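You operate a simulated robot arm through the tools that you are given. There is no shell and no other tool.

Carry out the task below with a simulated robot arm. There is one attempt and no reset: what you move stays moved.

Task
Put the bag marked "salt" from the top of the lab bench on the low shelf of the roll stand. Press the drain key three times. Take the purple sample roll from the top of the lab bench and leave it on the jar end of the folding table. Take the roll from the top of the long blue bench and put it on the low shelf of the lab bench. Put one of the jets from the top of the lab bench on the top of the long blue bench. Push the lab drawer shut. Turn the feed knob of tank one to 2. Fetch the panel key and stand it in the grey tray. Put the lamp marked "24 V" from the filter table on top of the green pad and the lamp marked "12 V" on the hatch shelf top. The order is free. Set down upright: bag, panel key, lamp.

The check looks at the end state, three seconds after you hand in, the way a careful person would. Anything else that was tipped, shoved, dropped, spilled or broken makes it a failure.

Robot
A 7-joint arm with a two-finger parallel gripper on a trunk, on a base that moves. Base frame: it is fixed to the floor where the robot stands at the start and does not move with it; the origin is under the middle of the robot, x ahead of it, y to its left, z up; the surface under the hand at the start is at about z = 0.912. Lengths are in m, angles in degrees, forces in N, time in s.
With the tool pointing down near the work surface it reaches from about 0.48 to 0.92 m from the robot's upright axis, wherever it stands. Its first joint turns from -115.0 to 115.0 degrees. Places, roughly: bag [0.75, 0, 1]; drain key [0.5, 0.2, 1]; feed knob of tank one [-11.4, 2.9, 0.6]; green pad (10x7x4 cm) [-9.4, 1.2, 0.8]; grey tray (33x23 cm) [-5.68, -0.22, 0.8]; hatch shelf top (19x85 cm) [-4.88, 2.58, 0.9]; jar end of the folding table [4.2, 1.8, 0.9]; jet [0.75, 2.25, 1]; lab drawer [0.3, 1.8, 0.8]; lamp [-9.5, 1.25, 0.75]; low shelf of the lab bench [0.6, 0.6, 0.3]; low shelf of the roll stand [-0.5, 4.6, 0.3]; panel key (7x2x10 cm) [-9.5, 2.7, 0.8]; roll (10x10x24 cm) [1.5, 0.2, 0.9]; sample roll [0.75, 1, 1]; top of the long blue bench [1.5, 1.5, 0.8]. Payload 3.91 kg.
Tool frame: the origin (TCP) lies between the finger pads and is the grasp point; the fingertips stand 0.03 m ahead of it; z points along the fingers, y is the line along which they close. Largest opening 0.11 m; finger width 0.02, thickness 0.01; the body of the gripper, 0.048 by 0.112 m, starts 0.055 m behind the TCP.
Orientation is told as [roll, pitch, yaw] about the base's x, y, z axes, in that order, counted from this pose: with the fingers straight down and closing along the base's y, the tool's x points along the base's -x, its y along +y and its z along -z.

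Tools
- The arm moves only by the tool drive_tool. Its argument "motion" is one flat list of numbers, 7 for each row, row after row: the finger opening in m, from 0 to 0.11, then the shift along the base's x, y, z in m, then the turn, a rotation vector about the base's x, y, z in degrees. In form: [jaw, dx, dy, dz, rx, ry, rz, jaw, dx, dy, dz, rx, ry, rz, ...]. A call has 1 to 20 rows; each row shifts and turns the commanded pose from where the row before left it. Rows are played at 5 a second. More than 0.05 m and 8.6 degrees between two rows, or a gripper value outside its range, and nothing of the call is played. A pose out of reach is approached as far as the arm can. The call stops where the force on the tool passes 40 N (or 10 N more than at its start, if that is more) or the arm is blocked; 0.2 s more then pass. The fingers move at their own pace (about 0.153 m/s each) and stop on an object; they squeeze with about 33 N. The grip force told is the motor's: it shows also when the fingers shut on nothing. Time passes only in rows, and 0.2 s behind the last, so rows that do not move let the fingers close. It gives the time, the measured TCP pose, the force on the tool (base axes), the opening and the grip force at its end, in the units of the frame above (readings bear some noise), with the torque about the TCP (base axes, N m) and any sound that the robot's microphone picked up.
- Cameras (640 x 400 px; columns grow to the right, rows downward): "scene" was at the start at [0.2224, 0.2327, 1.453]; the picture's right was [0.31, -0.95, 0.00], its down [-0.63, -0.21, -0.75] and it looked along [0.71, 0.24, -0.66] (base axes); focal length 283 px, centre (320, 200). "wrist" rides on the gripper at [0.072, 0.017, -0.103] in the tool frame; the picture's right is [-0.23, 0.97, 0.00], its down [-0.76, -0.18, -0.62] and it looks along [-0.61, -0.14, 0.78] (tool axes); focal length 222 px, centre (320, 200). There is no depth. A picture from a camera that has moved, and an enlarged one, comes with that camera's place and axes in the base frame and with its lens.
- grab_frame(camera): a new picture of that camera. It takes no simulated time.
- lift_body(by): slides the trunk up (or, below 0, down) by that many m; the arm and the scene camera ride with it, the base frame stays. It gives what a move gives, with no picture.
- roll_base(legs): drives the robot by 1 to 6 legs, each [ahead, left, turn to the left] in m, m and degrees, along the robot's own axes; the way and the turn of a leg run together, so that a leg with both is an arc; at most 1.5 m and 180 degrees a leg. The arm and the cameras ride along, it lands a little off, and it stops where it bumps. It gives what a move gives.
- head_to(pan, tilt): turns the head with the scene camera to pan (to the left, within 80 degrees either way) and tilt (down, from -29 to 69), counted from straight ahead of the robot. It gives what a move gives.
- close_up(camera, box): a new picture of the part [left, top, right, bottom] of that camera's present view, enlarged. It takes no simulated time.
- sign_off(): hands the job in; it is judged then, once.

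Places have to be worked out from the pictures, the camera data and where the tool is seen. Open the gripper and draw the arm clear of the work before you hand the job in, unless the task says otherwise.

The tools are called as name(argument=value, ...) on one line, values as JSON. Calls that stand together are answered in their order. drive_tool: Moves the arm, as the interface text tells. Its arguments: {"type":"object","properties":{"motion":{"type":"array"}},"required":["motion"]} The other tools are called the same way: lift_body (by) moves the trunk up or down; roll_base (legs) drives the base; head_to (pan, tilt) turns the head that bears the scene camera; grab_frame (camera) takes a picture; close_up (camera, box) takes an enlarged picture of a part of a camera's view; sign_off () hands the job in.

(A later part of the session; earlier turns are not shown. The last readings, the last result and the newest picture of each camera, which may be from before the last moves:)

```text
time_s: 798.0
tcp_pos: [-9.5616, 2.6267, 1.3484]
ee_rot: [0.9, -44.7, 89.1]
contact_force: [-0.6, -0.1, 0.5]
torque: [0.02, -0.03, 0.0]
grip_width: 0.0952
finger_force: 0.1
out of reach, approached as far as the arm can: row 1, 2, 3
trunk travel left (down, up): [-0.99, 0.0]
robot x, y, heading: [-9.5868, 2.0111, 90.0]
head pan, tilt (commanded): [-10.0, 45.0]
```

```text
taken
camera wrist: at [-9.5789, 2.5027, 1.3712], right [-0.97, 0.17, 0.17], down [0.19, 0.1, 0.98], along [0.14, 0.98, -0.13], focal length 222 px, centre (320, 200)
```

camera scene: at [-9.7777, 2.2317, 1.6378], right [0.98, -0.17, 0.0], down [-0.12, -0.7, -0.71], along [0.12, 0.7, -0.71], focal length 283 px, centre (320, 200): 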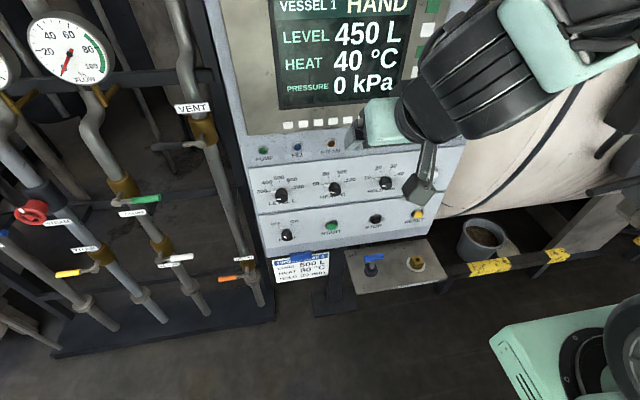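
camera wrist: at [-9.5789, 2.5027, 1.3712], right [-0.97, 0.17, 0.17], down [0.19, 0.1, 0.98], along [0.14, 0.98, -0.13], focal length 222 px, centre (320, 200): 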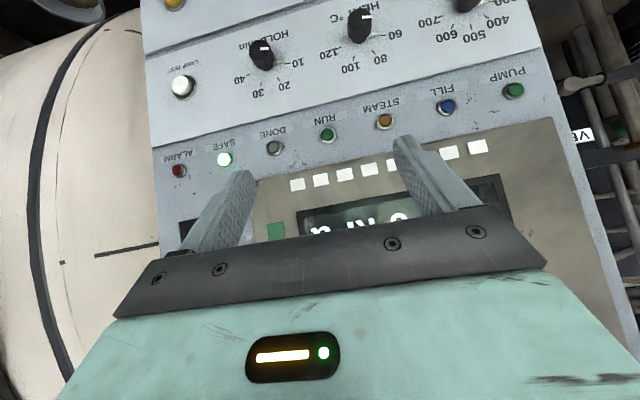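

The panel face leans back (about y≈2.81 at z≈1.24), so there is still 15+ cm of room. The arm is comfortable at this height, so I'll lower the trunk instead; first I trim x to the key.

drive_tool(motion=[0.095, 0.017, 0, 0, 0, 0, 0, 0.095, 0.017, 0, 0, 0, 0, 0])

lift_body(by=-0.25)

grab_frame(camera="wrist")

grab_frame(camera="scene")

```text
time_s: 798.6
tcp_pos: [-9.5296, 2.6353, 1.3512]
ee_rot: [1.0, -44.7, 89.2]
contact_force: [0.1, 0.3, -0.6]
torque: [-0.05, -0.02, -0.03]
grip_width: 0.0949
finger_force: 0.1
out of reach, approached as far as the arm can: row 1, 2
trunk travel left (down, up): [-0.99, 0.0]
robot x, y, heading: [-9.5859, 2.0063, 90.3]
head pan, tilt (commanded): [-10.0, 45.0]
```

```text
time_s: 801.1
tcp_pos: [-9.5306, 2.6339, 1.1026]
ee_rot: [0.9, -44.8, 89.2]
contact_force: [-0.1, 0.2, 0.2]
torque: [-0.01, -0.01, 0.02]
grip_width: 0.0951
finger_force: 0.1
trunk travel left (down, up): [-0.74, 0.25]
robot x, y, heading: [-9.5915, 2.0118, 90.2]
head pan, tilt (commanded): [-10.0, 45.0]
```

```text
taken
camera wrist: at [-9.547, 2.5113, 1.1248], right [-0.97, 0.16, 0.17], down [0.19, 0.1, 0.98], along [0.14, 0.98, -0.13], focal length 222 px, centre (320, 200)
```

wrist: 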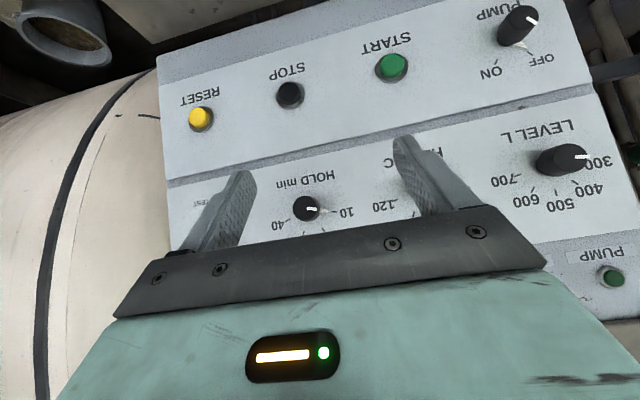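

```text
taken
camera scene: at [-9.7778, 2.2318, 1.3878], right [0.98, -0.17, 0.0], down [-0.12, -0.7, -0.71], along [0.12, 0.7, -0.71], focal length 283 px, centre (320, 200)
```

scene: 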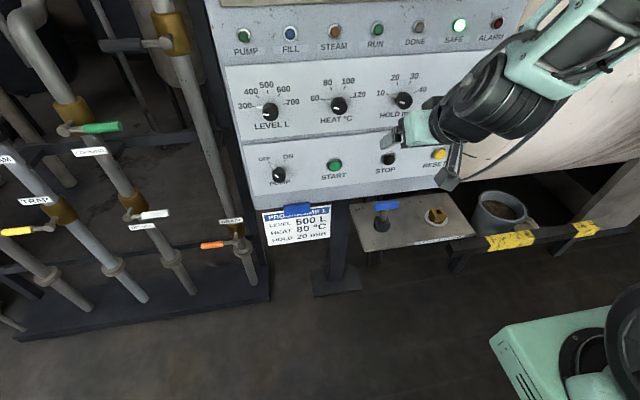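

Re-triangulating with the second view: the handle is at [−9.529, 2.708, 0.858] and the panel face is vertical at y≈2.81, so a straight-down grasp has room. I raise the trunk, return the tool to vertical and yaw it 90° so the fingers close across the handle.

lift_body(by=0.25)

drive_tool(motion=[0.06, 0, 0, 0, -7.5, 0, 0, 0.06, 0, 0, 0, -7.5, 0, 0, 0.06, 0, 0, 0, -7.5, 0, 0, 0.06, 0, 0, 0, -7.5, 0, 0, 0.06, 0, 0, 0, -7.5, 0, 0, 0.06, 0, 0, 0, -7.5, 0, 0])

drive_tool(motion=[0.06, 0, 0, 0, 0, 0, 8.5, 0.06, 0, 0, 0, 0, 0, 8.5, 0.06, 0, 0, 0, 0, 0, 8.5, 0.06, 0, 0, 0, 0, 0, 8.5, 0.06, 0, 0, 0, 0, 0, 8.5, 0.06, 0, 0, 0, 0, 0, 8.5, 0.06, 0, 0, 0, 0, 0, 8.5, 0.06, 0, 0, 0, 0, 0, 8.5, 0.06, 0, 0, 0, 0, 0, 8.5, 0.06, 0, 0, 0, 0, 0, 8.5, 0.06, 0, 0, 0, 0, 0, 6])

grab_frame(camera="wrist")

grab_frame(camera="scene")

```text
time_s: 803.7
tcp_pos: [-9.53, 2.6356, 1.3531]
ee_rot: [0.9, -44.7, 89.2]
contact_force: [0.9, -0.4, -0.9]
torque: [0.02, 0.01, 0.0]
grip_width: 0.0948
finger_force: 0.1
trunk travel left (down, up): [-0.99, 0.0]
robot x, y, heading: [-9.5863, 2.0055, 89.9]
head pan, tilt (commanded): [-10.0, 45.0]
```

```text
time_s: 805.1
tcp_pos: [-9.523, 2.6362, 1.3522]
ee_rot: [-1.4, -6.8, 89.5]
contact_force: [0.3, 0.4, -0.6]
torque: [0.01, 0.01, 0.02]
grip_width: 0.06
finger_force: 0.1
out of reach, approached as far as the arm can: row 2, 3
trunk travel left (down, up): [-0.99, 0.0]
robot x, y, heading: [-9.5897, 2.0091, 89.7]
head pan, tilt (commanded): [-10.0, 45.0]
```

```text
time_s: 807.5
tcp_pos: [-9.5224, 2.6355, 1.3509]
ee_rot: [-1.6, -7.0, -179.6]
contact_force: [0.3, 0.0, -0.5]
torque: [0.01, 0.0, -0.03]
grip_width: 0.0599
finger_force: 0.1
trunk travel left (down, up): [-0.99, 0.0]
robot x, y, heading: [-9.5856, 2.0105, 90.1]
head pan, tilt (commanded): [-10.0, 45.0]
```

```text
taken
camera wrist: at [-9.4382, 2.617, 1.4444], right [-0.22, -0.98, 0.0], down [-0.68, 0.15, 0.72], along [-0.7, 0.16, -0.7], focal length 222 px, centre (320, 200)
```

wrist: 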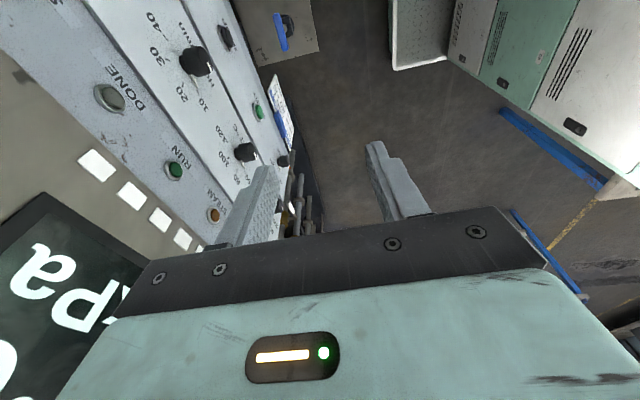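

```text
taken
camera scene: at [-9.7778, 2.2318, 1.6378], right [0.98, -0.17, 0.0], down [-0.12, -0.7, -0.71], along [0.12, 0.7, -0.71], focal length 283 px, centre (320, 200)
```

scene: 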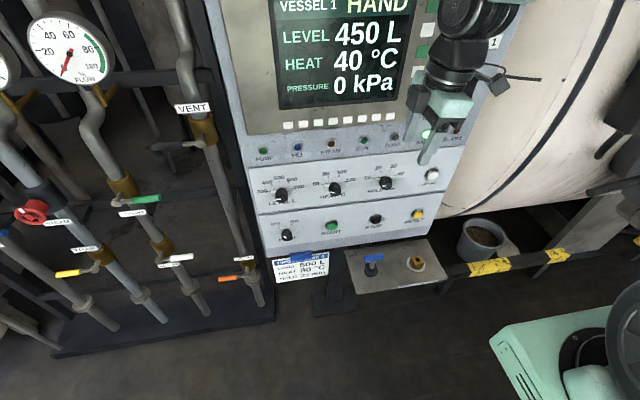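

The tool is vertical apart from a 7° residual tilt, which I correct; then I move over the key at [−9.529, 2.708] and descend to z≈1.0.

drive_tool(motion=[0.06, -0.003, 0.035, 0, -1.8, -7.1, 0, 0.06, -0.004, 0.037, 0, 0, 0, 0, 0.06, 0, 0, -0.045, 0, 0, 0, 0.06, 0, 0, -0.045, 0, 0, 0, 0.06, 0, 0, -0.045, 0, 0, 0, 0.06, 0, 0, -0.045, 0, 0, 0, 0.06, 0, 0, -0.045, 0, 0, 0, 0.06, 0, 0, -0.045, 0, 0, 0, 0.06, 0, 0, -0.045, 0, 0, 0])

grab_frame(camera="wrist")

close_up(camera="scene", box=[310, 150, 470, 310])

```text
time_s: 809.5
tcp_pos: [-9.5313, 2.7071, 1.035]
ee_rot: [0.2, 0.1, -179.8]
contact_force: [0.5, 0.3, 0.9]
torque: [0.02, 0.0, -0.05]
grip_width: 0.0599
finger_force: 0.0
trunk travel left (down, up): [-0.99, 0.0]
robot x, y, heading: [-9.5909, 2.0096, 89.9]
head pan, tilt (commanded): [-10.0, 45.0]
```

```text
taken
camera wrist: at [-9.4577, 2.6907, 1.139], right [-0.22, -0.97, 0.0], down [-0.76, 0.18, 0.62], along [-0.61, 0.14, -0.78], focal length 222 px, centre (320, 200)
```

wrist: 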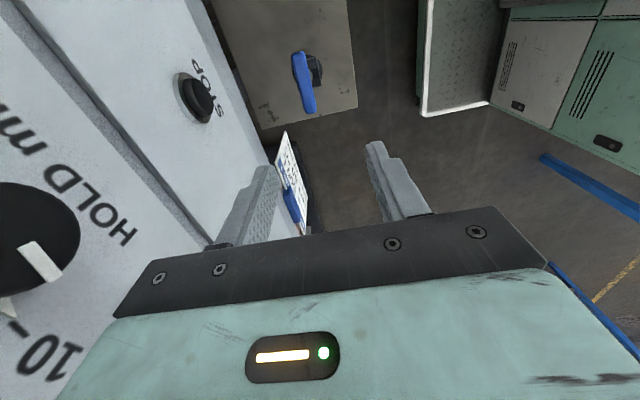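

```text
2.50 times, centred on (390, 230) of scene
camera zoom: at [-9.7777, 2.2315, 1.6379], right [0.98, -0.17, 0.0], down [-0.12, -0.7, -0.71], along [0.12, 0.7, -0.71], focal length 708 px, centre (145, 125)
```

zoom: 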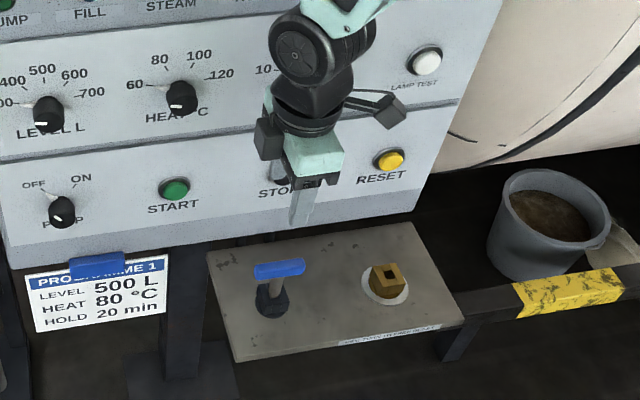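

Two simultaneous views now give the handle centre as [−9.509, 2.7235, 0.832], lying along x. I shift there and come down to z≈0.93 to check again.

drive_tool(motion=[0.06, 0.021, 0.0145, -0.02, 0, 0, 0, 0.06, 0, 0, -0.045, 0, 0, 0, 0.06, 0, 0, -0.04, 0, 0, 0])

grab_frame(camera="wrist")

close_up(camera="scene", box=[310, 150, 470, 310])

```text
time_s: 810.3
tcp_pos: [-9.5073, 2.7216, 0.9303]
ee_rot: [0.3, 0.2, -179.8]
contact_force: [0.1, -0.1, 0.8]
torque: [0.02, 0.01, 0.03]
grip_width: 0.0602
finger_force: 0.1
trunk travel left (down, up): [-0.99, 0.0]
robot x, y, heading: [-9.5874, 2.0092, 90.3]
head pan, tilt (commanded): [-10.0, 45.0]
```

```text
taken
camera wrist: at [-9.4352, 2.7058, 1.034], right [-0.22, -0.97, 0.0], down [-0.76, 0.18, 0.62], along [-0.61, 0.14, -0.78], focal length 222 px, centre (320, 200)
```

wrist: 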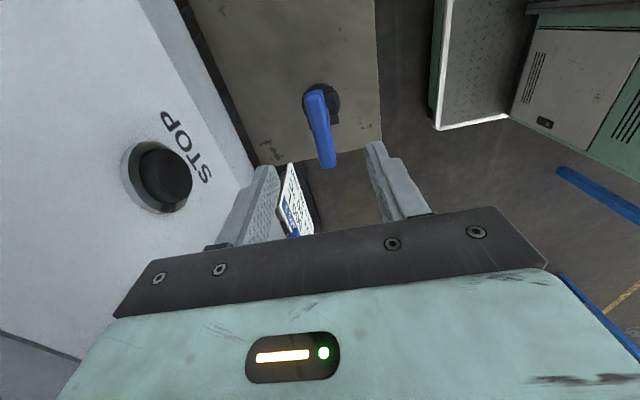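

```text
2.50 times, centred on (390, 230) of scene
camera zoom: at [-9.7777, 2.2315, 1.6379], right [0.98, -0.17, 0.0], down [-0.12, -0.7, -0.71], along [0.12, 0.7, -0.71], focal length 708 px, centre (145, 125)
```

zoom: 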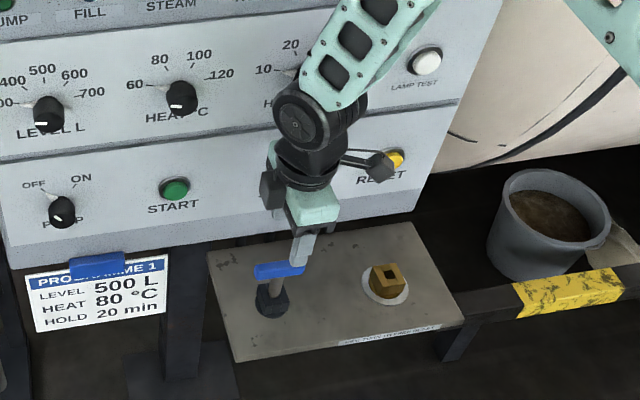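

The handle is right below (x≈−9.512, y≈2.723). I descend to z≈0.838 and close on it.

drive_tool(motion=[0.06, -0.004, 0.001, -0.04, 0, 0, 0, 0.06, 0, 0, -0.035, 0, 0, 0, 0.06, 0, 0, -0.015, 0, 0, 0])

grab_frame(camera="wrist")

close_up(camera="scene", box=[330, 190, 450, 300])

```text
time_s: 811.1
tcp_pos: [-9.513, 2.7228, 0.8399]
ee_rot: [0.3, 0.1, -179.6]
contact_force: [-0.4, 0.0, 0.1]
torque: [0.0, 0.04, -0.01]
grip_width: 0.0598
finger_force: 0.0
trunk travel left (down, up): [-0.99, 0.0]
robot x, y, heading: [-9.5852, 2.0072, 89.9]
head pan, tilt (commanded): [-10.0, 45.0]
```

```text
taken
camera wrist: at [-9.4407, 2.7069, 0.944], right [-0.22, -0.97, 0.0], down [-0.76, 0.18, 0.62], along [-0.61, 0.14, -0.78], focal length 222 px, centre (320, 200)
```

wrist: 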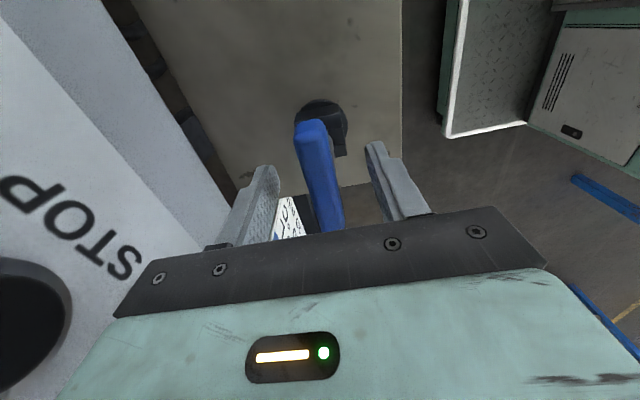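

```text
3.64 times, centred on (390, 245) of scene
camera zoom: at [-9.7778, 2.2318, 1.6378], right [0.98, -0.17, 0.0], down [-0.12, -0.7, -0.71], along [0.12, 0.7, -0.71], focal length 1030 px, centre (66, 36)
```

zoom: 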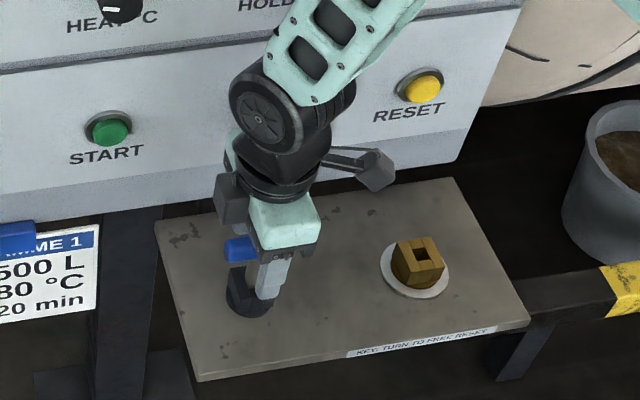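

The fingers straddle the handle at its centre. I close.

drive_tool(motion=[0, 0, 0, 0, 0, 0, 0, 0, 0, 0, 0, 0, 0, 0, 0, 0, 0, 0, 0, 0, 0])

drive_tool(motion=[0, 0, 0, 0.01, 0, 0, 0, 0, 0, 0, 0.01, 0, 0, 0, 0, 0, 0, 0.01, 0, 0, 0])

grab_frame(camera="wrist")

close_up(camera="scene", box=[330, 190, 450, 300])

```text
time_s: 811.9
tcp_pos: [-9.5126, 2.723, 0.8417]
ee_rot: [0.4, 0.1, -179.7]
contact_force: [-0.7, -0.1, -0.4]
torque: [-0.01, 0.0, -0.02]
grip_width: 0.0158
finger_force: 33.1
trunk travel left (down, up): [-0.99, 0.0]
robot x, y, heading: [-9.5875, 2.006, 90.0]
head pan, tilt (commanded): [-10.0, 45.0]
```

```text
time_s: 812.7
tcp_pos: [-9.5122, 2.7223, 0.8714]
ee_rot: [0.3, 0.1, -179.7]
contact_force: [-0.5, -0.2, -0.9]
torque: [0.01, 0.04, -0.02]
grip_width: 0.0158
finger_force: 32.9
trunk travel left (down, up): [-0.99, 0.0]
robot x, y, heading: [-9.589, 2.0103, 89.9]
head pan, tilt (commanded): [-10.0, 45.0]
```

```text
taken
camera wrist: at [-9.4406, 2.7066, 0.9748], right [-0.22, -0.97, 0.0], down [-0.76, 0.18, 0.62], along [-0.61, 0.14, -0.78], focal length 222 px, centre (320, 200)
```

wrist: 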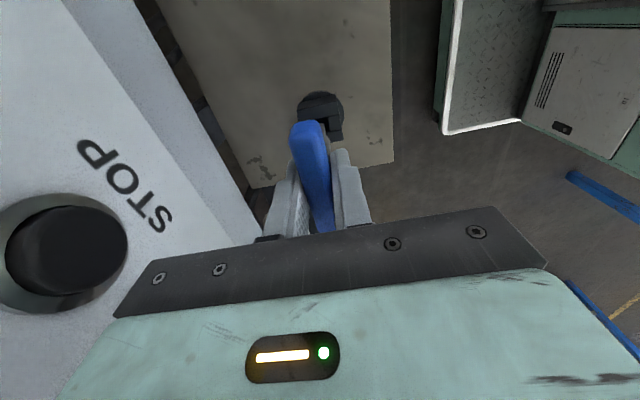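

```text
3.64 times, centred on (390, 245) of scene
camera zoom: at [-9.7778, 2.2319, 1.6377], right [0.98, -0.17, 0.0], down [-0.12, -0.7, -0.71], along [0.12, 0.7, -0.71], focal length 1030 px, centre (66, 36)
```

zoom: 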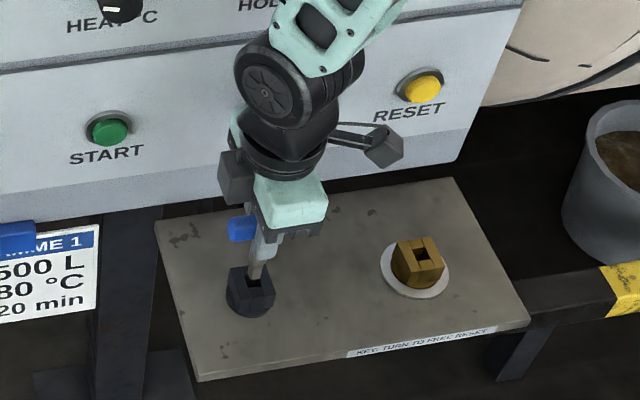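

The key slides out of its socket without resistance. I lift it clear and then away from the panel.

drive_tool(motion=[0, 0, 0, 0.03, 0, 0, 0, 0, 0, 0, 0.04, 0, 0, 0, 0, 0, 0, 0.045, 0, 0, 0, 0, 0, -0.01, 0.045, 0, 0, 0, 0, 0, -0.02, 0.045, 0, 0, 0, 0, 0, -0.02, 0.045, 0, 0, 0, 0, 0, -0.02, 0.045, 0, 0, 0, 0, 0, -0.02, 0.045, 0, 0, 0, 0, 0, -0.02, 0.04, 0, 0, 0])

grab_frame(camera="wrist")

grab_frame(camera="scene")

```text
time_s: 814.7
tcp_pos: [-9.5134, 2.6123, 1.2479]
ee_rot: [0.3, 0.0, -179.7]
contact_force: [0.8, 0.1, -1.4]
torque: [-0.01, 0.01, 0.0]
grip_width: 0.0161
finger_force: 33.0
trunk travel left (down, up): [-0.99, 0.0]
robot x, y, heading: [-9.5875, 2.0094, 89.8]
head pan, tilt (commanded): [-10.0, 45.0]
```

```text
taken
camera wrist: at [-9.4418, 2.5965, 1.3511], right [-0.22, -0.98, 0.0], down [-0.76, 0.18, 0.62], along [-0.61, 0.13, -0.78], focal length 222 px, centre (320, 200)
```

wrist: 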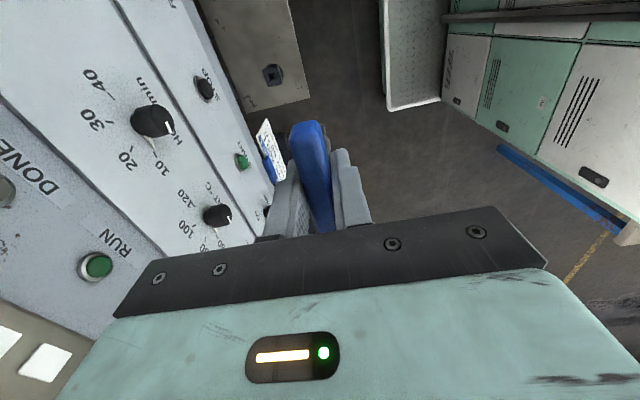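

```text
taken
camera scene: at [-9.7779, 2.2323, 1.6376], right [0.98, -0.17, 0.0], down [-0.12, -0.7, -0.71], along [0.12, 0.7, -0.71], focal length 283 px, centre (320, 200)
```

scene: 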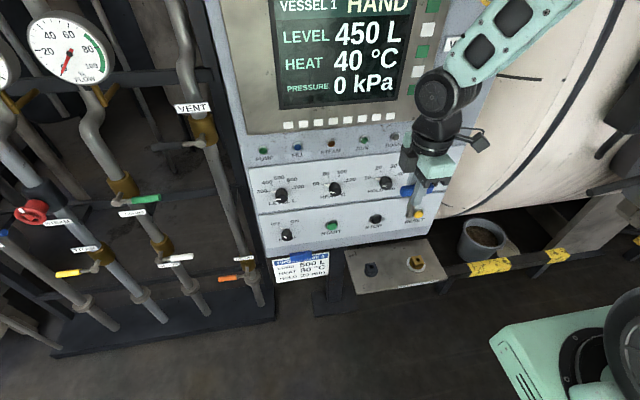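

The key is free. I look at it closely to see what its lower end is like.

close_up(camera="scene", box=[380, 130, 480, 230])

close_up(camera="wrist", box=[250, 90, 400, 240])

```text
4.00 times, centred on (430, 180) of scene
camera zoom: at [-9.7779, 2.2323, 1.6376], right [0.98, -0.17, 0.0], down [-0.12, -0.7, -0.71], along [0.12, 0.7, -0.71], focal length 1133 px, centre (-120, 280)
```

zoom: 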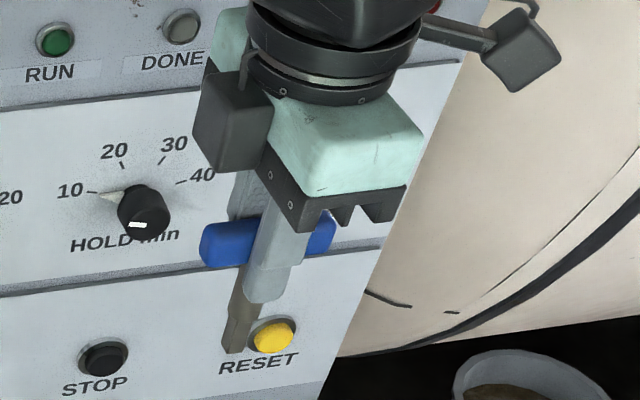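

```text
2.67 times, centred on (325, 165) of wrist
camera zoom: at [-9.4418, 2.5965, 1.3511], right [-0.22, -0.98, 0.0], down [-0.76, 0.18, 0.62], along [-0.61, 0.13, -0.78], focal length 592 px, centre (307, 293)
```

zoom: 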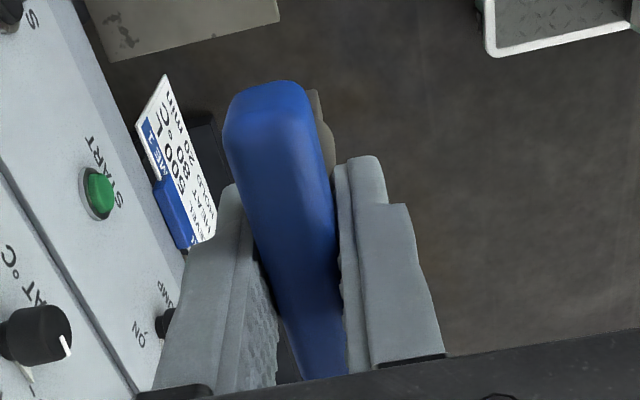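

The key is a plain T with a slim stem, so the tray must offer something to hold it; I'll see there. I tuck the hand in and strafe right out past the filter table.

drive_tool(motion=[0, -0.03, -0.03, 0.01, 0, 0, 0, 0, -0.03, -0.03, 0.01, 0, 0, 0, 0, -0.03, -0.03, 0.01, 0, 0, 0, 0, -0.03, -0.03, 0.01, 0, 0, 0, 0, -0.03, -0.03, 0.01, 0, 0, 0, 0, -0.03, -0.025, 0, 0, 0, 0])

roll_base(legs=[[0, -0.95, 0], [-0.5, -0.2, 0]])

grab_frame(camera="wrist")

```text
time_s: 816.1
tcp_pos: [-9.6929, 2.4357, 1.3019]
ee_rot: [0.3, 0.2, -179.7]
contact_force: [0.2, 0.3, -2.0]
torque: [-0.01, 0.02, 0.0]
grip_width: 0.0158
finger_force: 32.9
trunk travel left (down, up): [-0.99, 0.0]
robot x, y, heading: [-9.5878, 2.0091, 89.8]
head pan, tilt (commanded): [-10.0, 45.0]
```

```text
time_s: 823.9
tcp_pos: [-8.5351, 1.9334, 1.2998]
ee_rot: [0.3, 0.1, -179.7]
contact_force: [0.3, 0.8, -0.6]
torque: [0.0, -0.01, 0.02]
grip_width: 0.016
finger_force: 33.4
trunk travel left (down, up): [-0.99, 0.0]
robot x, y, heading: [-8.4292, 1.5032, 90.3]
head pan, tilt (commanded): [-10.0, 45.0]
```

```text
taken
camera wrist: at [-8.4626, 1.9179, 1.4039], right [-0.22, -0.98, 0.0], down [-0.76, 0.18, 0.62], along [-0.61, 0.13, -0.78], focal length 222 px, centre (320, 200)
```

wrist: 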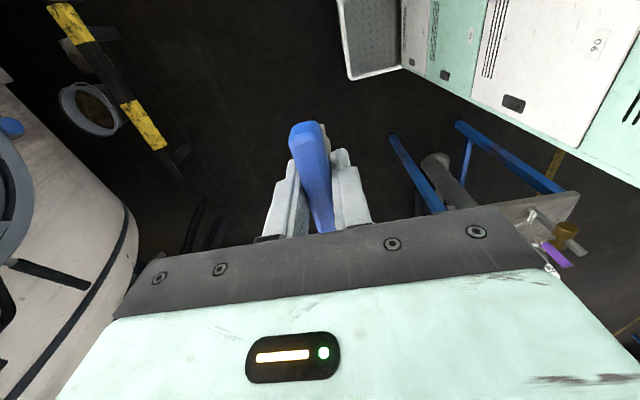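

I turn to face +x and drive along the aisle to x≈−5.9, then look at the trolley with the trays.

roll_base(legs=[[-0.3, 0, 0], [0, 0, -90], [1.35, 0, 0], [1.1, 0, 0]])

head_to(pan=-50, tilt=30)

grab_frame(camera="scene")

```text
time_s: 841.2
tcp_pos: [-5.5757, 1.257, 1.3]
ee_rot: [0.2, 0.0, 89.4]
contact_force: [0.1, 0.1, -0.5]
torque: [-0.03, -0.04, 0.01]
grip_width: 0.0159
finger_force: 33.1
trunk travel left (down, up): [-0.99, 0.0]
robot x, y, heading: [-6.0067, 1.1556, -0.8]
head pan, tilt (commanded): [-10.0, 45.0]
```

```text
time_s: 842.3
tcp_pos: [-5.5749, 1.2571, 1.3001]
ee_rot: [0.2, 0.0, 89.4]
contact_force: [-0.3, 0.4, -1.4]
torque: [-0.02, -0.02, 0.01]
grip_width: 0.016
finger_force: 33.1
trunk travel left (down, up): [-0.99, 0.0]
robot x, y, heading: [-6.0038, 1.1594, -1.1]
head pan, tilt (commanded): [-50.0, 30.0]
```

```text
taken
camera scene: at [-5.8025, 1.2916, 1.6604], right [-0.78, -0.63, 0.0], down [-0.32, 0.39, -0.87], along [0.55, -0.67, -0.5], focal length 283 px, centre (320, 200)
```

scene: 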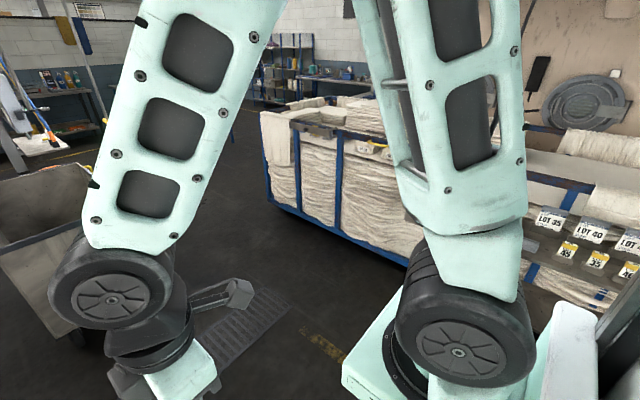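

The trolley is to the right. I turn to face it (heading −90°).

roll_base(legs=[[0, 0, -89]])

head_to(pan=0, tilt=35)

grab_frame(camera="scene")

head_to(pan=-30, tilt=35)

grab_frame(camera="scene")

```text
time_s: 846.5
tcp_pos: [-5.9036, 0.7273, 1.3005]
ee_rot: [0.2, 0.1, -0.2]
contact_force: [-0.1, -0.1, -1.7]
torque: [-0.01, -0.02, -0.03]
grip_width: 0.0159
finger_force: 33.1
trunk travel left (down, up): [-0.99, 0.0]
robot x, y, heading: [-6.0026, 1.1535, -90.3]
head pan, tilt (commanded): [-50.0, 30.0]
```

```text
time_s: 847.7
tcp_pos: [-5.9038, 0.7283, 1.3]
ee_rot: [0.2, 0.1, -0.1]
contact_force: [0.1, 0.0, -0.8]
torque: [-0.01, 0.04, 0.02]
grip_width: 0.0157
finger_force: 32.9
trunk travel left (down, up): [-0.99, 0.0]
robot x, y, heading: [-6.0046, 1.1556, -90.6]
head pan, tilt (commanded): [0.0, 35.0]
```

```text
taken
camera scene: at [-5.802, 0.927, 1.6526], right [-1.0, 0.01, 0.0], down [0.01, 0.57, -0.82], along [-0.01, -0.82, -0.57], focal length 283 px, centre (320, 200)
```

scene: 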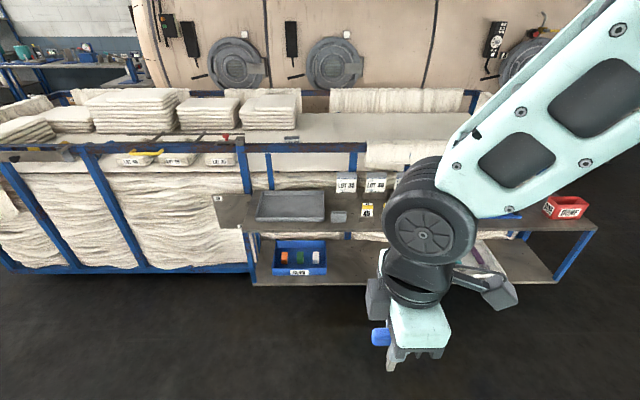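

```text
time_s: 848.6
tcp_pos: [-5.9037, 0.7279, 1.3014]
ee_rot: [0.2, 0.1, -0.3]
contact_force: [0.9, -0.5, -1.1]
torque: [0.01, 0.02, 0.02]
grip_width: 0.0156
finger_force: 32.7
trunk travel left (down, up): [-0.99, 0.0]
robot x, y, heading: [-6.0048, 1.1572, -90.7]
head pan, tilt (commanded): [-30.0, 35.0]
```

```text
taken
camera scene: at [-5.8458, 0.9392, 1.6526], right [-0.86, 0.51, 0.0], down [0.29, 0.49, -0.82], along [-0.42, -0.71, -0.57], focal length 283 px, centre (320, 200)
```

scene: 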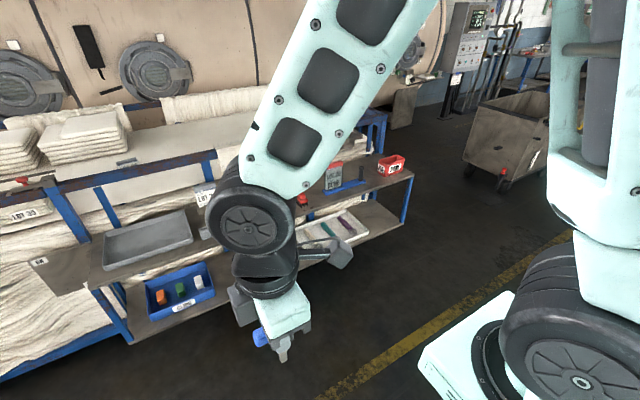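

The grey tray is on the trolley's side shelf, left of the hand. I enlarge it.

head_to(pan=5, tilt=35)

close_up(camera="scene", box=[200, 160, 400, 285])

```text
time_s: 849.6
tcp_pos: [-5.9038, 0.7295, 1.3007]
ee_rot: [0.2, 0.2, -0.3]
contact_force: [0.0, -0.3, -1.0]
torque: [0.0, -0.03, 0.02]
grip_width: 0.0158
finger_force: 33.3
trunk travel left (down, up): [-0.99, 0.0]
robot x, y, heading: [-6.0079, 1.1541, -90.3]
head pan, tilt (commanded): [5.0, 35.0]
```

```text
3.20 times, centred on (300, 222) of scene
camera zoom: at [-5.7943, 0.9273, 1.6526], right [-1.0, -0.08, 0.0], down [-0.04, 0.57, -0.82], along [0.06, -0.82, -0.57], focal length 906 px, centre (384, 128)
```

zoom: 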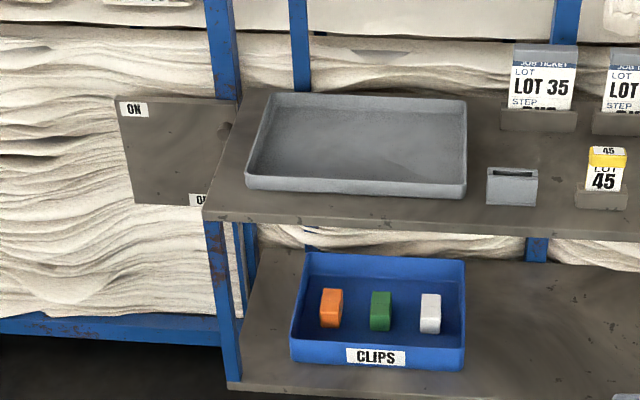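

The tray is empty with low walls; its centre is about [−5.66, −0.21], so the key must simply be stood on its stem end, carefully vertical. I drive up to the trolley and extend the hand over the tray.

roll_base(legs=[[0.6, 0.26, 0.3]])

drive_tool(motion=[0, -0.01, -0.045, 0, 0, 0, 0, 0, -0.01, -0.045, 0, 0, 0, 0, 0, 0, -0.045, 0, 0, 0, 0, 0, 0, -0.045, 0, 0, 0, 0, 0, 0, -0.045, 0, 0, 0, 0, 0, 0, -0.045, 0, 0, 0, 0])

grab_frame(camera="scene")

grab_frame(camera="wrist")

```text
time_s: 853.3
tcp_pos: [-5.6499, 0.1181, 1.3009]
ee_rot: [0.2, 0.2, 0.1]
contact_force: [0.0, 1.0, -0.8]
torque: [-0.01, 0.02, 0.02]
grip_width: 0.0158
finger_force: 32.8
trunk travel left (down, up): [-0.99, 0.0]
robot x, y, heading: [-5.7532, 0.5462, -90.0]
head pan, tilt (commanded): [5.0, 35.0]
```

```text
time_s: 854.7
tcp_pos: [-5.67, -0.152, 1.3004]
ee_rot: [0.3, 0.2, 0.1]
contact_force: [-0.1, -0.1, -0.6]
torque: [-0.03, 0.01, -0.02]
grip_width: 0.0157
finger_force: 33.0
trunk travel left (down, up): [-0.99, 0.0]
robot x, y, heading: [-5.7557, 0.5457, -90.3]
head pan, tilt (commanded): [5.0, 35.0]
```

```text
taken
camera scene: at [-5.5413, 0.3179, 1.6526], right [-1.0, -0.08, 0.0], down [-0.05, 0.57, -0.82], along [0.07, -0.82, -0.57], focal length 283 px, centre (320, 200)
```

scene: 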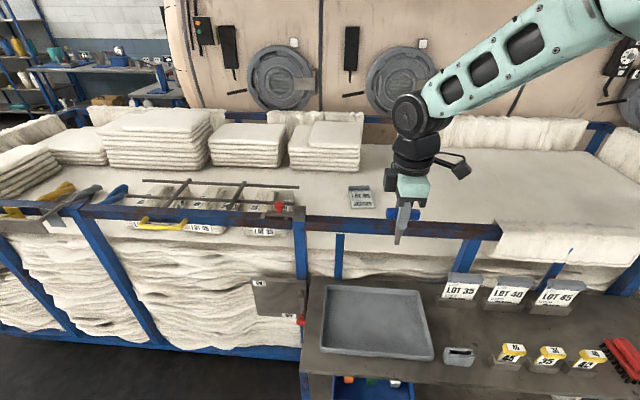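

```text
taken
camera wrist: at [-5.7421, -0.1357, 1.4047], right [0.23, 0.97, 0.0], down [0.76, -0.18, 0.62], along [0.6, -0.14, -0.78], focal length 222 px, centre (320, 200)
```

wrist: 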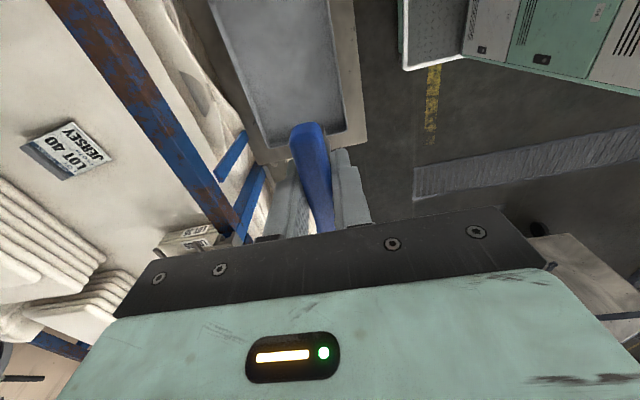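

The tray spans x −5.83…−5.51, y −0.33…−0.10, centre [−5.67, −0.212]. I move over the centre and descend to about 4 cm above the expected floor contact.

drive_tool(motion=[0, -0.001, -0.03, 0, 0, 0, 0, 0, -0.001, -0.03, 0, 0, 0, 0, 0, 0, 0, -0.045, 0, 0, 0, 0, 0, 0, -0.045, 0, 0, 0, 0, 0, 0, -0.045, 0, 0, 0, 0, 0, 0, -0.045, 0, 0, 0, 0, 0, 0, -0.045, 0, 0, 0, 0, 0, 0, -0.045, 0, 0, 0, 0, 0, 0, -0.045, 0, 0, 0, 0, 0, 0, -0.035, 0, 0, 0])

grab_frame(camera="scene")

grab_frame(camera="wrist")

```text
time_s: 856.9
tcp_pos: [-5.6725, -0.2113, 0.9485]
ee_rot: [0.2, 0.1, 0.0]
contact_force: [-0.6, 0.1, -0.1]
torque: [-0.07, -0.03, 0.02]
grip_width: 0.0157
finger_force: 33.3
trunk travel left (down, up): [-0.99, 0.0]
robot x, y, heading: [-5.7511, 0.5469, -90.3]
head pan, tilt (commanded): [5.0, 35.0]
```

```text
taken
camera scene: at [-5.5413, 0.3177, 1.6527], right [-1.0, -0.08, 0.0], down [-0.05, 0.57, -0.82], along [0.07, -0.82, -0.57], focal length 283 px, centre (320, 200)
```

scene: 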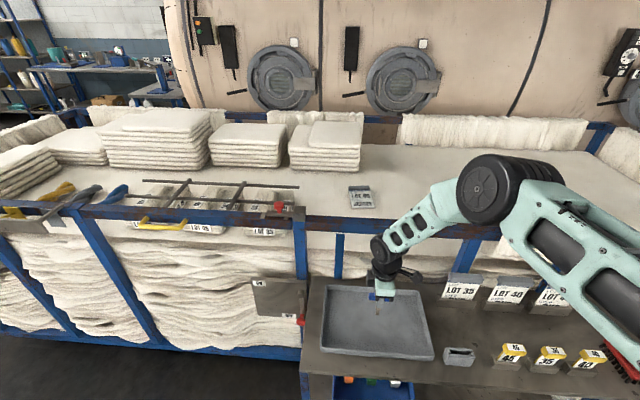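

```text
taken
camera wrist: at [-5.745, -0.1946, 1.052], right [0.22, 0.97, 0.0], down [0.76, -0.18, 0.62], along [0.61, -0.14, -0.78], focal length 222 px, centre (320, 200)
```

wrist: 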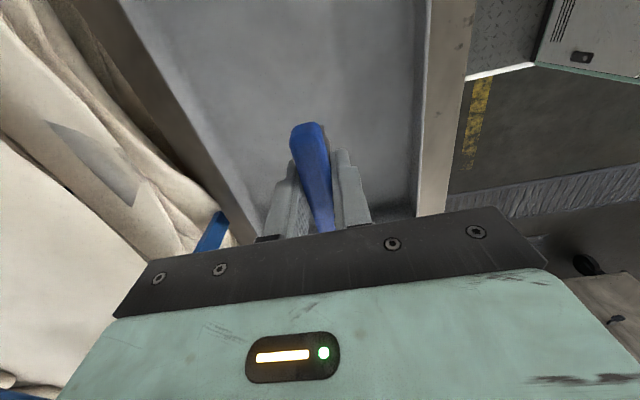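

I check the key's verticality and gap with an enlarged view.

close_up(camera="scene", box=[310, 230, 450, 370])

head_to(pan=-8, tilt=45)

close_up(camera="scene", box=[230, 180, 370, 320])

```text
2.86 times, centred on (380, 300) of scene
camera zoom: at [-5.5413, 0.3177, 1.6527], right [-1.0, -0.08, 0.0], down [-0.05, 0.57, -0.82], along [0.07, -0.82, -0.57], focal length 809 px, centre (149, -86)
```

zoom: 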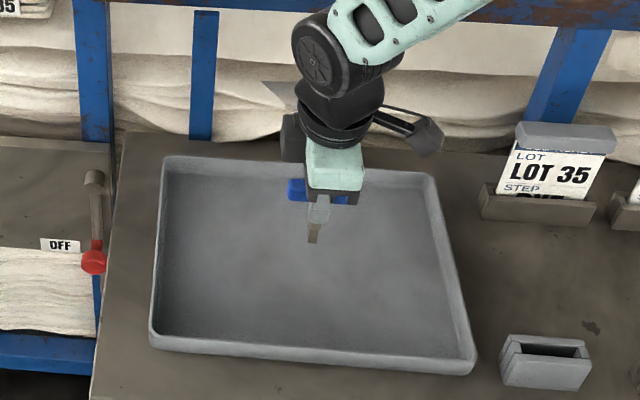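

```text
time_s: 857.7
tcp_pos: [-5.6724, -0.2112, 0.9488]
ee_rot: [0.1, 0.2, 0.1]
contact_force: [0.6, 0.5, -1.4]
torque: [-0.05, -0.03, 0.01]
grip_width: 0.0156
finger_force: 33.0
trunk travel left (down, up): [-0.99, 0.0]
robot x, y, heading: [-5.7566, 0.5483, -90.3]
head pan, tilt (commanded): [-8.0, 45.0]
```

```text
2.86 times, centred on (300, 250) of scene
camera zoom: at [-5.5602, 0.3247, 1.6378], right [-0.99, 0.14, 0.0], down [0.1, 0.7, -0.71], along [-0.1, -0.7, -0.71], focal length 809 px, centre (377, 57)
```

zoom: 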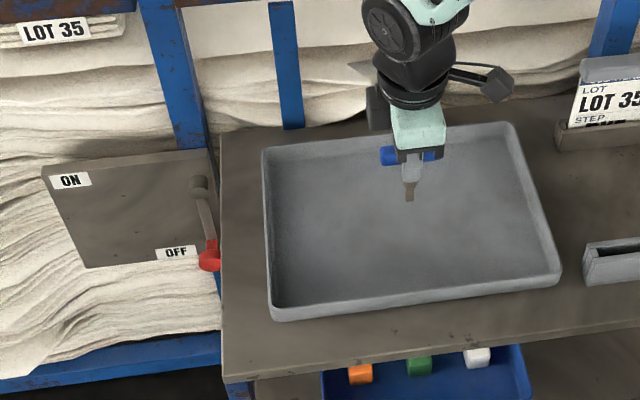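

The stem tip is about 9 cm below the TCP, so contact is expected near TCP z≈0.885–0.895. I lower gently.

drive_tool(motion=[0, 0, 0, -0.025, 0, 0, 0, 0, 0, 0, -0.015, 0, 0, 0, 0, 0, 0, -0.005, 0, 0, 0, 0, 0, 0, 0, 0, 0, 0])

drive_tool(motion=[0, 0, 0, -0.002, 0, 0, 0, 0, 0, 0, -0.002, 0, 0, 0, 0, 0, 0, -0.002, 0, 0, 0, 0, 0, 0, 0, 0, 0, 0])

drive_tool(motion=[0, 0, 0, -0.002, 0, 0, 0, 0, 0, 0, -0.002, 0, 0, 0, 0, 0, 0, 0, 0, 0, 0])

```text
time_s: 858.7
tcp_pos: [-5.6715, -0.2107, 0.9048]
ee_rot: [0.1, 0.1, 0.1]
contact_force: [1.1, 0.9, -1.1]
torque: [-0.01, 0.0, 0.01]
grip_width: 0.0159
finger_force: 33.5
trunk travel left (down, up): [-0.99, 0.0]
robot x, y, heading: [-5.7536, 0.5481, -90.2]
head pan, tilt (commanded): [-8.0, 45.0]
```

```text
time_s: 859.7
tcp_pos: [-5.6705, -0.2115, 0.8999]
ee_rot: [0.3, 0.0, 0.2]
contact_force: [0.0, 0.0, -1.9]
torque: [-0.01, -0.02, -0.03]
grip_width: 0.0157
finger_force: 32.5
trunk travel left (down, up): [-0.99, 0.0]
robot x, y, heading: [-5.7512, 0.5455, -90.2]
head pan, tilt (commanded): [-8.0, 45.0]
```

```text
time_s: 860.5
tcp_pos: [-5.6721, -0.2113, 0.8957]
ee_rot: [0.1, 0.2, 0.0]
contact_force: [0.3, -0.2, -2.0]
torque: [-0.03, -0.01, 0.01]
grip_width: 0.0159
finger_force: 32.7
trunk travel left (down, up): [-0.99, 0.0]
robot x, y, heading: [-5.7561, 0.5452, -90.3]
head pan, tilt (commanded): [-8.0, 45.0]
```

Not touching yet at TCP z≈0.896. I continue with 2 mm steps, stopping at first contact.

drive_tool(motion=[0, 0, 0, -0.002, 0, 0, 0, 0, 0, 0, -0.002, 0, 0, 0, 0, 0, 0, 0, 0, 0, 0])

drive_tool(motion=[0, 0, 0, -0.002, 0, 0, 0, 0, 0, 0, -0.002, 0, 0, 0, 0, 0, 0, 0, 0, 0, 0])

drive_tool(motion=[0, 0, 0, -0.002, 0, 0, 0, 0, 0, 0, -0.001, 0, 0, 0, 0, 0, 0, 0, 0, 0, 0])

```text
time_s: 861.3
tcp_pos: [-5.6721, -0.2108, 0.8919]
ee_rot: [0.2, 0.0, 0.1]
contact_force: [-0.3, -0.3, -0.8]
torque: [-0.03, 0.04, -0.01]
grip_width: 0.0157
finger_force: 32.7
trunk travel left (down, up): [-0.99, 0.0]
robot x, y, heading: [-5.7559, 0.5469, -90.2]
head pan, tilt (commanded): [-8.0, 45.0]
```

```text
time_s: 862.1
tcp_pos: [-5.6723, -0.2125, 0.8885]
ee_rot: [0.2, 0.1, 0.1]
contact_force: [-0.8, 2.9, 8.3]
torque: [0.17, 0.11, -0.01]
grip_width: 0.0157
finger_force: 32.7
trunk travel left (down, up): [-0.99, 0.0]
robot x, y, heading: [-5.7581, 0.5473, -90.2]
head pan, tilt (commanded): [-8.0, 45.0]
```

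```text
time_s: 862.9
tcp_pos: [-5.6704, -0.2118, 0.886]
ee_rot: [0.1, 0.0, 0.1]
contact_force: [0.0, 7.3, 32.9]
torque: [0.51, 0.0, -0.02]
grip_width: 0.0161
finger_force: 32.9
trunk travel left (down, up): [-0.99, 0.0]
robot x, y, heading: [-5.7529, 0.5466, -90.0]
head pan, tilt (commanded): [-8.0, 45.0]
```

The stem touches the tray floor. I ease up until the load is near zero, then open only 2 mm per side first, so the fingers can still catch it.

drive_tool(motion=[0, 0, 0, 0.002, 0, 0, 0, 0, 0, 0, 0.001, 0, 0, 0, 0, 0, 0, 0, 0, 0, 0])

drive_tool(motion=[0.02, 0, 0, 0, 0, 0, 0, 0.02, 0, 0, 0, 0, 0, 0, 0.02, 0, 0, 0, 0, 0, 0])

close_up(camera="wrist", box=[250, 90, 400, 240])

close_up(camera="scene", box=[250, 190, 350, 290])

```text
time_s: 863.7
tcp_pos: [-5.6728, -0.2126, 0.8857]
ee_rot: [0.4, 0.1, 0.1]
contact_force: [1.6, -0.5, 2.0]
torque: [-0.07, -0.08, 0.04]
grip_width: 0.0159
finger_force: 33.3
trunk travel left (down, up): [-0.99, 0.0]
robot x, y, heading: [-5.7504, 0.5496, -89.9]
head pan, tilt (commanded): [-8.0, 45.0]
```

```text
time_s: 864.5
tcp_pos: [-5.6718, -0.213, 0.8885]
ee_rot: [0.3, 0.1, 0.0]
contact_force: [0.4, -0.6, 0.1]
torque: [0.03, -0.01, 0.0]
grip_width: 0.0199
finger_force: 0.1
trunk travel left (down, up): [-0.99, 0.0]
robot x, y, heading: [-5.7539, 0.5432, -90.3]
head pan, tilt (commanded): [-8.0, 45.0]
```

```text
2.67 times, centred on (325, 165) of wrist
camera zoom: at [-5.7438, -0.1961, 0.9907], right [0.23, 0.97, 0.0], down [0.76, -0.18, 0.62], along [0.61, -0.14, -0.78], focal length 592 px, centre (307, 293)
```

zoom: 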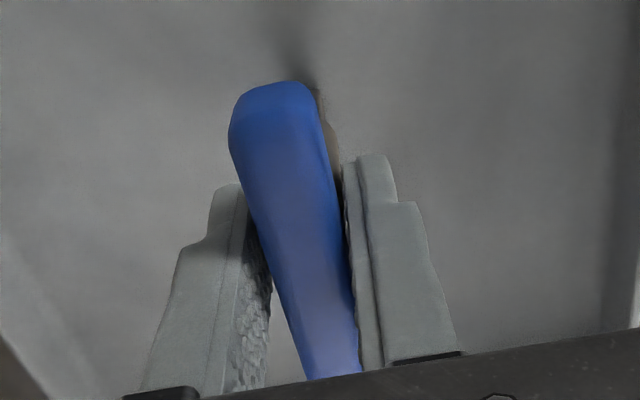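

```text
4.00 times, centred on (300, 240) of scene
camera zoom: at [-5.5603, 0.3248, 1.6378], right [-0.99, 0.14, 0.0], down [0.1, 0.7, -0.71], along [-0.1, -0.7, -0.71], focal length 1133 px, centre (400, 40)
```

zoom: 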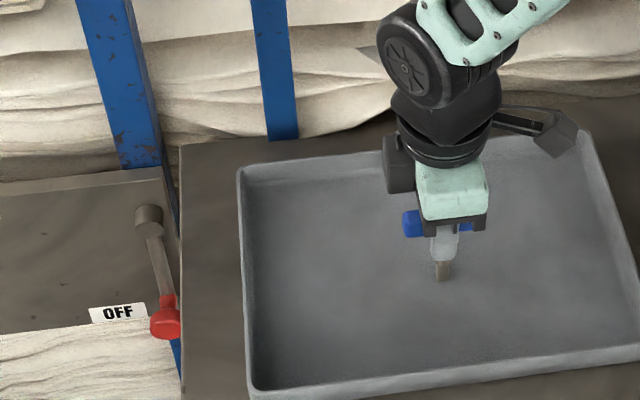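

The handle sits slightly toward the right-hand finger. I open another 2 mm per side and compare, to see whether it stands by itself.

drive_tool(motion=[0.024, 0, 0, 0, 0, 0, 0, 0.024, 0, 0, 0, 0, 0, 0, 0.024, 0, 0, 0, 0, 0, 0, 0.024, 0, 0, 0, 0, 0, 0])

close_up(camera="wrist", box=[250, 90, 400, 240])

close_up(camera="scene", box=[330, 220, 380, 270])

```text
time_s: 865.5
tcp_pos: [-5.6716, -0.213, 0.8871]
ee_rot: [0.3, 0.2, 0.1]
contact_force: [-0.1, -0.7, -1.1]
torque: [0.02, 0.0, 0.02]
grip_width: 0.0241
finger_force: 0.0
trunk travel left (down, up): [-0.99, 0.0]
robot x, y, heading: [-5.7534, 0.5421, -90.4]
head pan, tilt (commanded): [-8.0, 45.0]
```

```text
2.67 times, centred on (325, 165) of wrist
camera zoom: at [-5.7437, -0.1962, 0.9908], right [0.23, 0.97, 0.0], down [0.76, -0.18, 0.62], along [0.61, -0.14, -0.78], focal length 592 px, centre (307, 293)
```

zoom: 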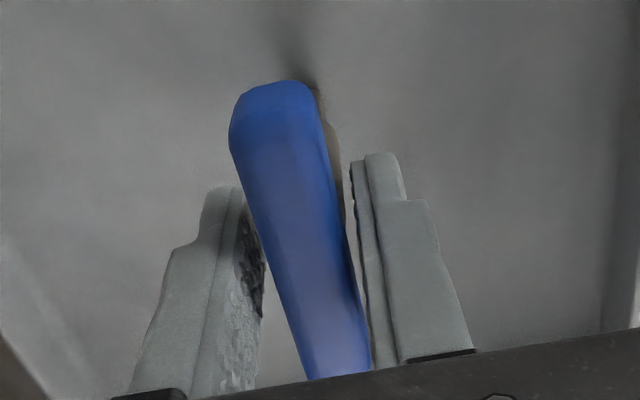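

```text
8.00 times, centred on (355, 245) of scene
camera zoom: at [-5.5602, 0.3248, 1.6378], right [-0.99, 0.14, 0.0], down [0.1, 0.7, -0.71], along [-0.1, -0.7, -0.71], focal length 2266 px, centre (40, -160)
```

zoom: 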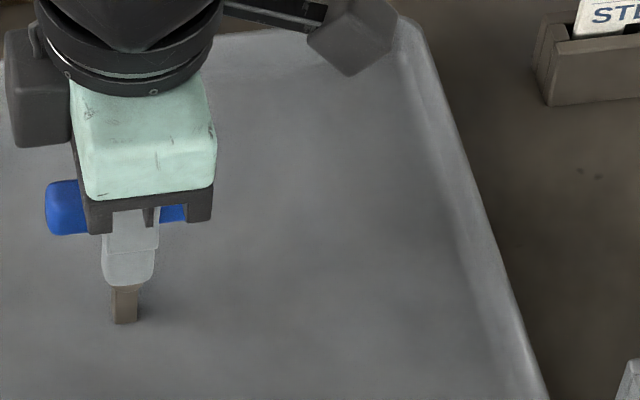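

The handle still rests near the right finger. I open a bit more (3 mm per side) as a test; the fingers remain close enough to catch it.

drive_tool(motion=[0.03, 0, 0, 0, 0, 0, 0, 0.03, 0, 0, 0, 0, 0, 0, 0.03, 0, 0, 0, 0, 0, 0, 0.03, 0, 0, 0, 0, 0, 0])

close_up(camera="wrist", box=[250, 90, 400, 240])

close_up(camera="scene", box=[330, 220, 380, 270])

```text
time_s: 866.5
tcp_pos: [-5.6716, -0.2124, 0.8868]
ee_rot: [0.2, 0.1, 0.1]
contact_force: [0.0, -0.1, -0.5]
torque: [-0.02, 0.01, 0.01]
grip_width: 0.0301
finger_force: 0.0
trunk travel left (down, up): [-0.99, 0.0]
robot x, y, heading: [-5.754, 0.5477, -90.2]
head pan, tilt (commanded): [-8.0, 45.0]
```

```text
2.67 times, centred on (325, 165) of wrist
camera zoom: at [-5.7437, -0.1962, 0.9908], right [0.23, 0.97, 0.0], down [0.76, -0.18, 0.62], along [0.61, -0.14, -0.78], focal length 592 px, centre (307, 293)
```

zoom: 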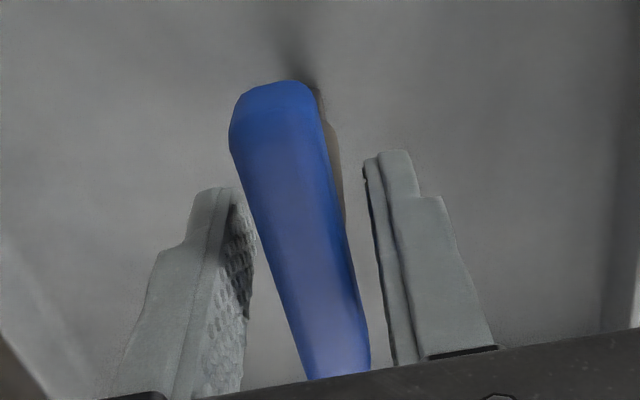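

```text
8.00 times, centred on (355, 245) of scene
camera zoom: at [-5.5602, 0.3248, 1.6378], right [-0.99, 0.14, 0.0], down [0.1, 0.7, -0.71], along [-0.1, -0.7, -0.71], focal length 2266 px, centre (40, -160)
```

zoom: 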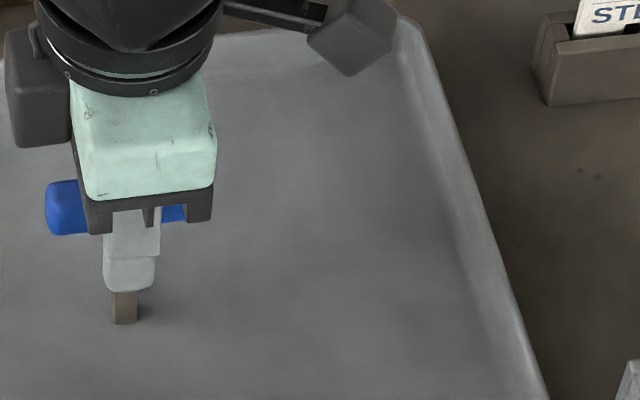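

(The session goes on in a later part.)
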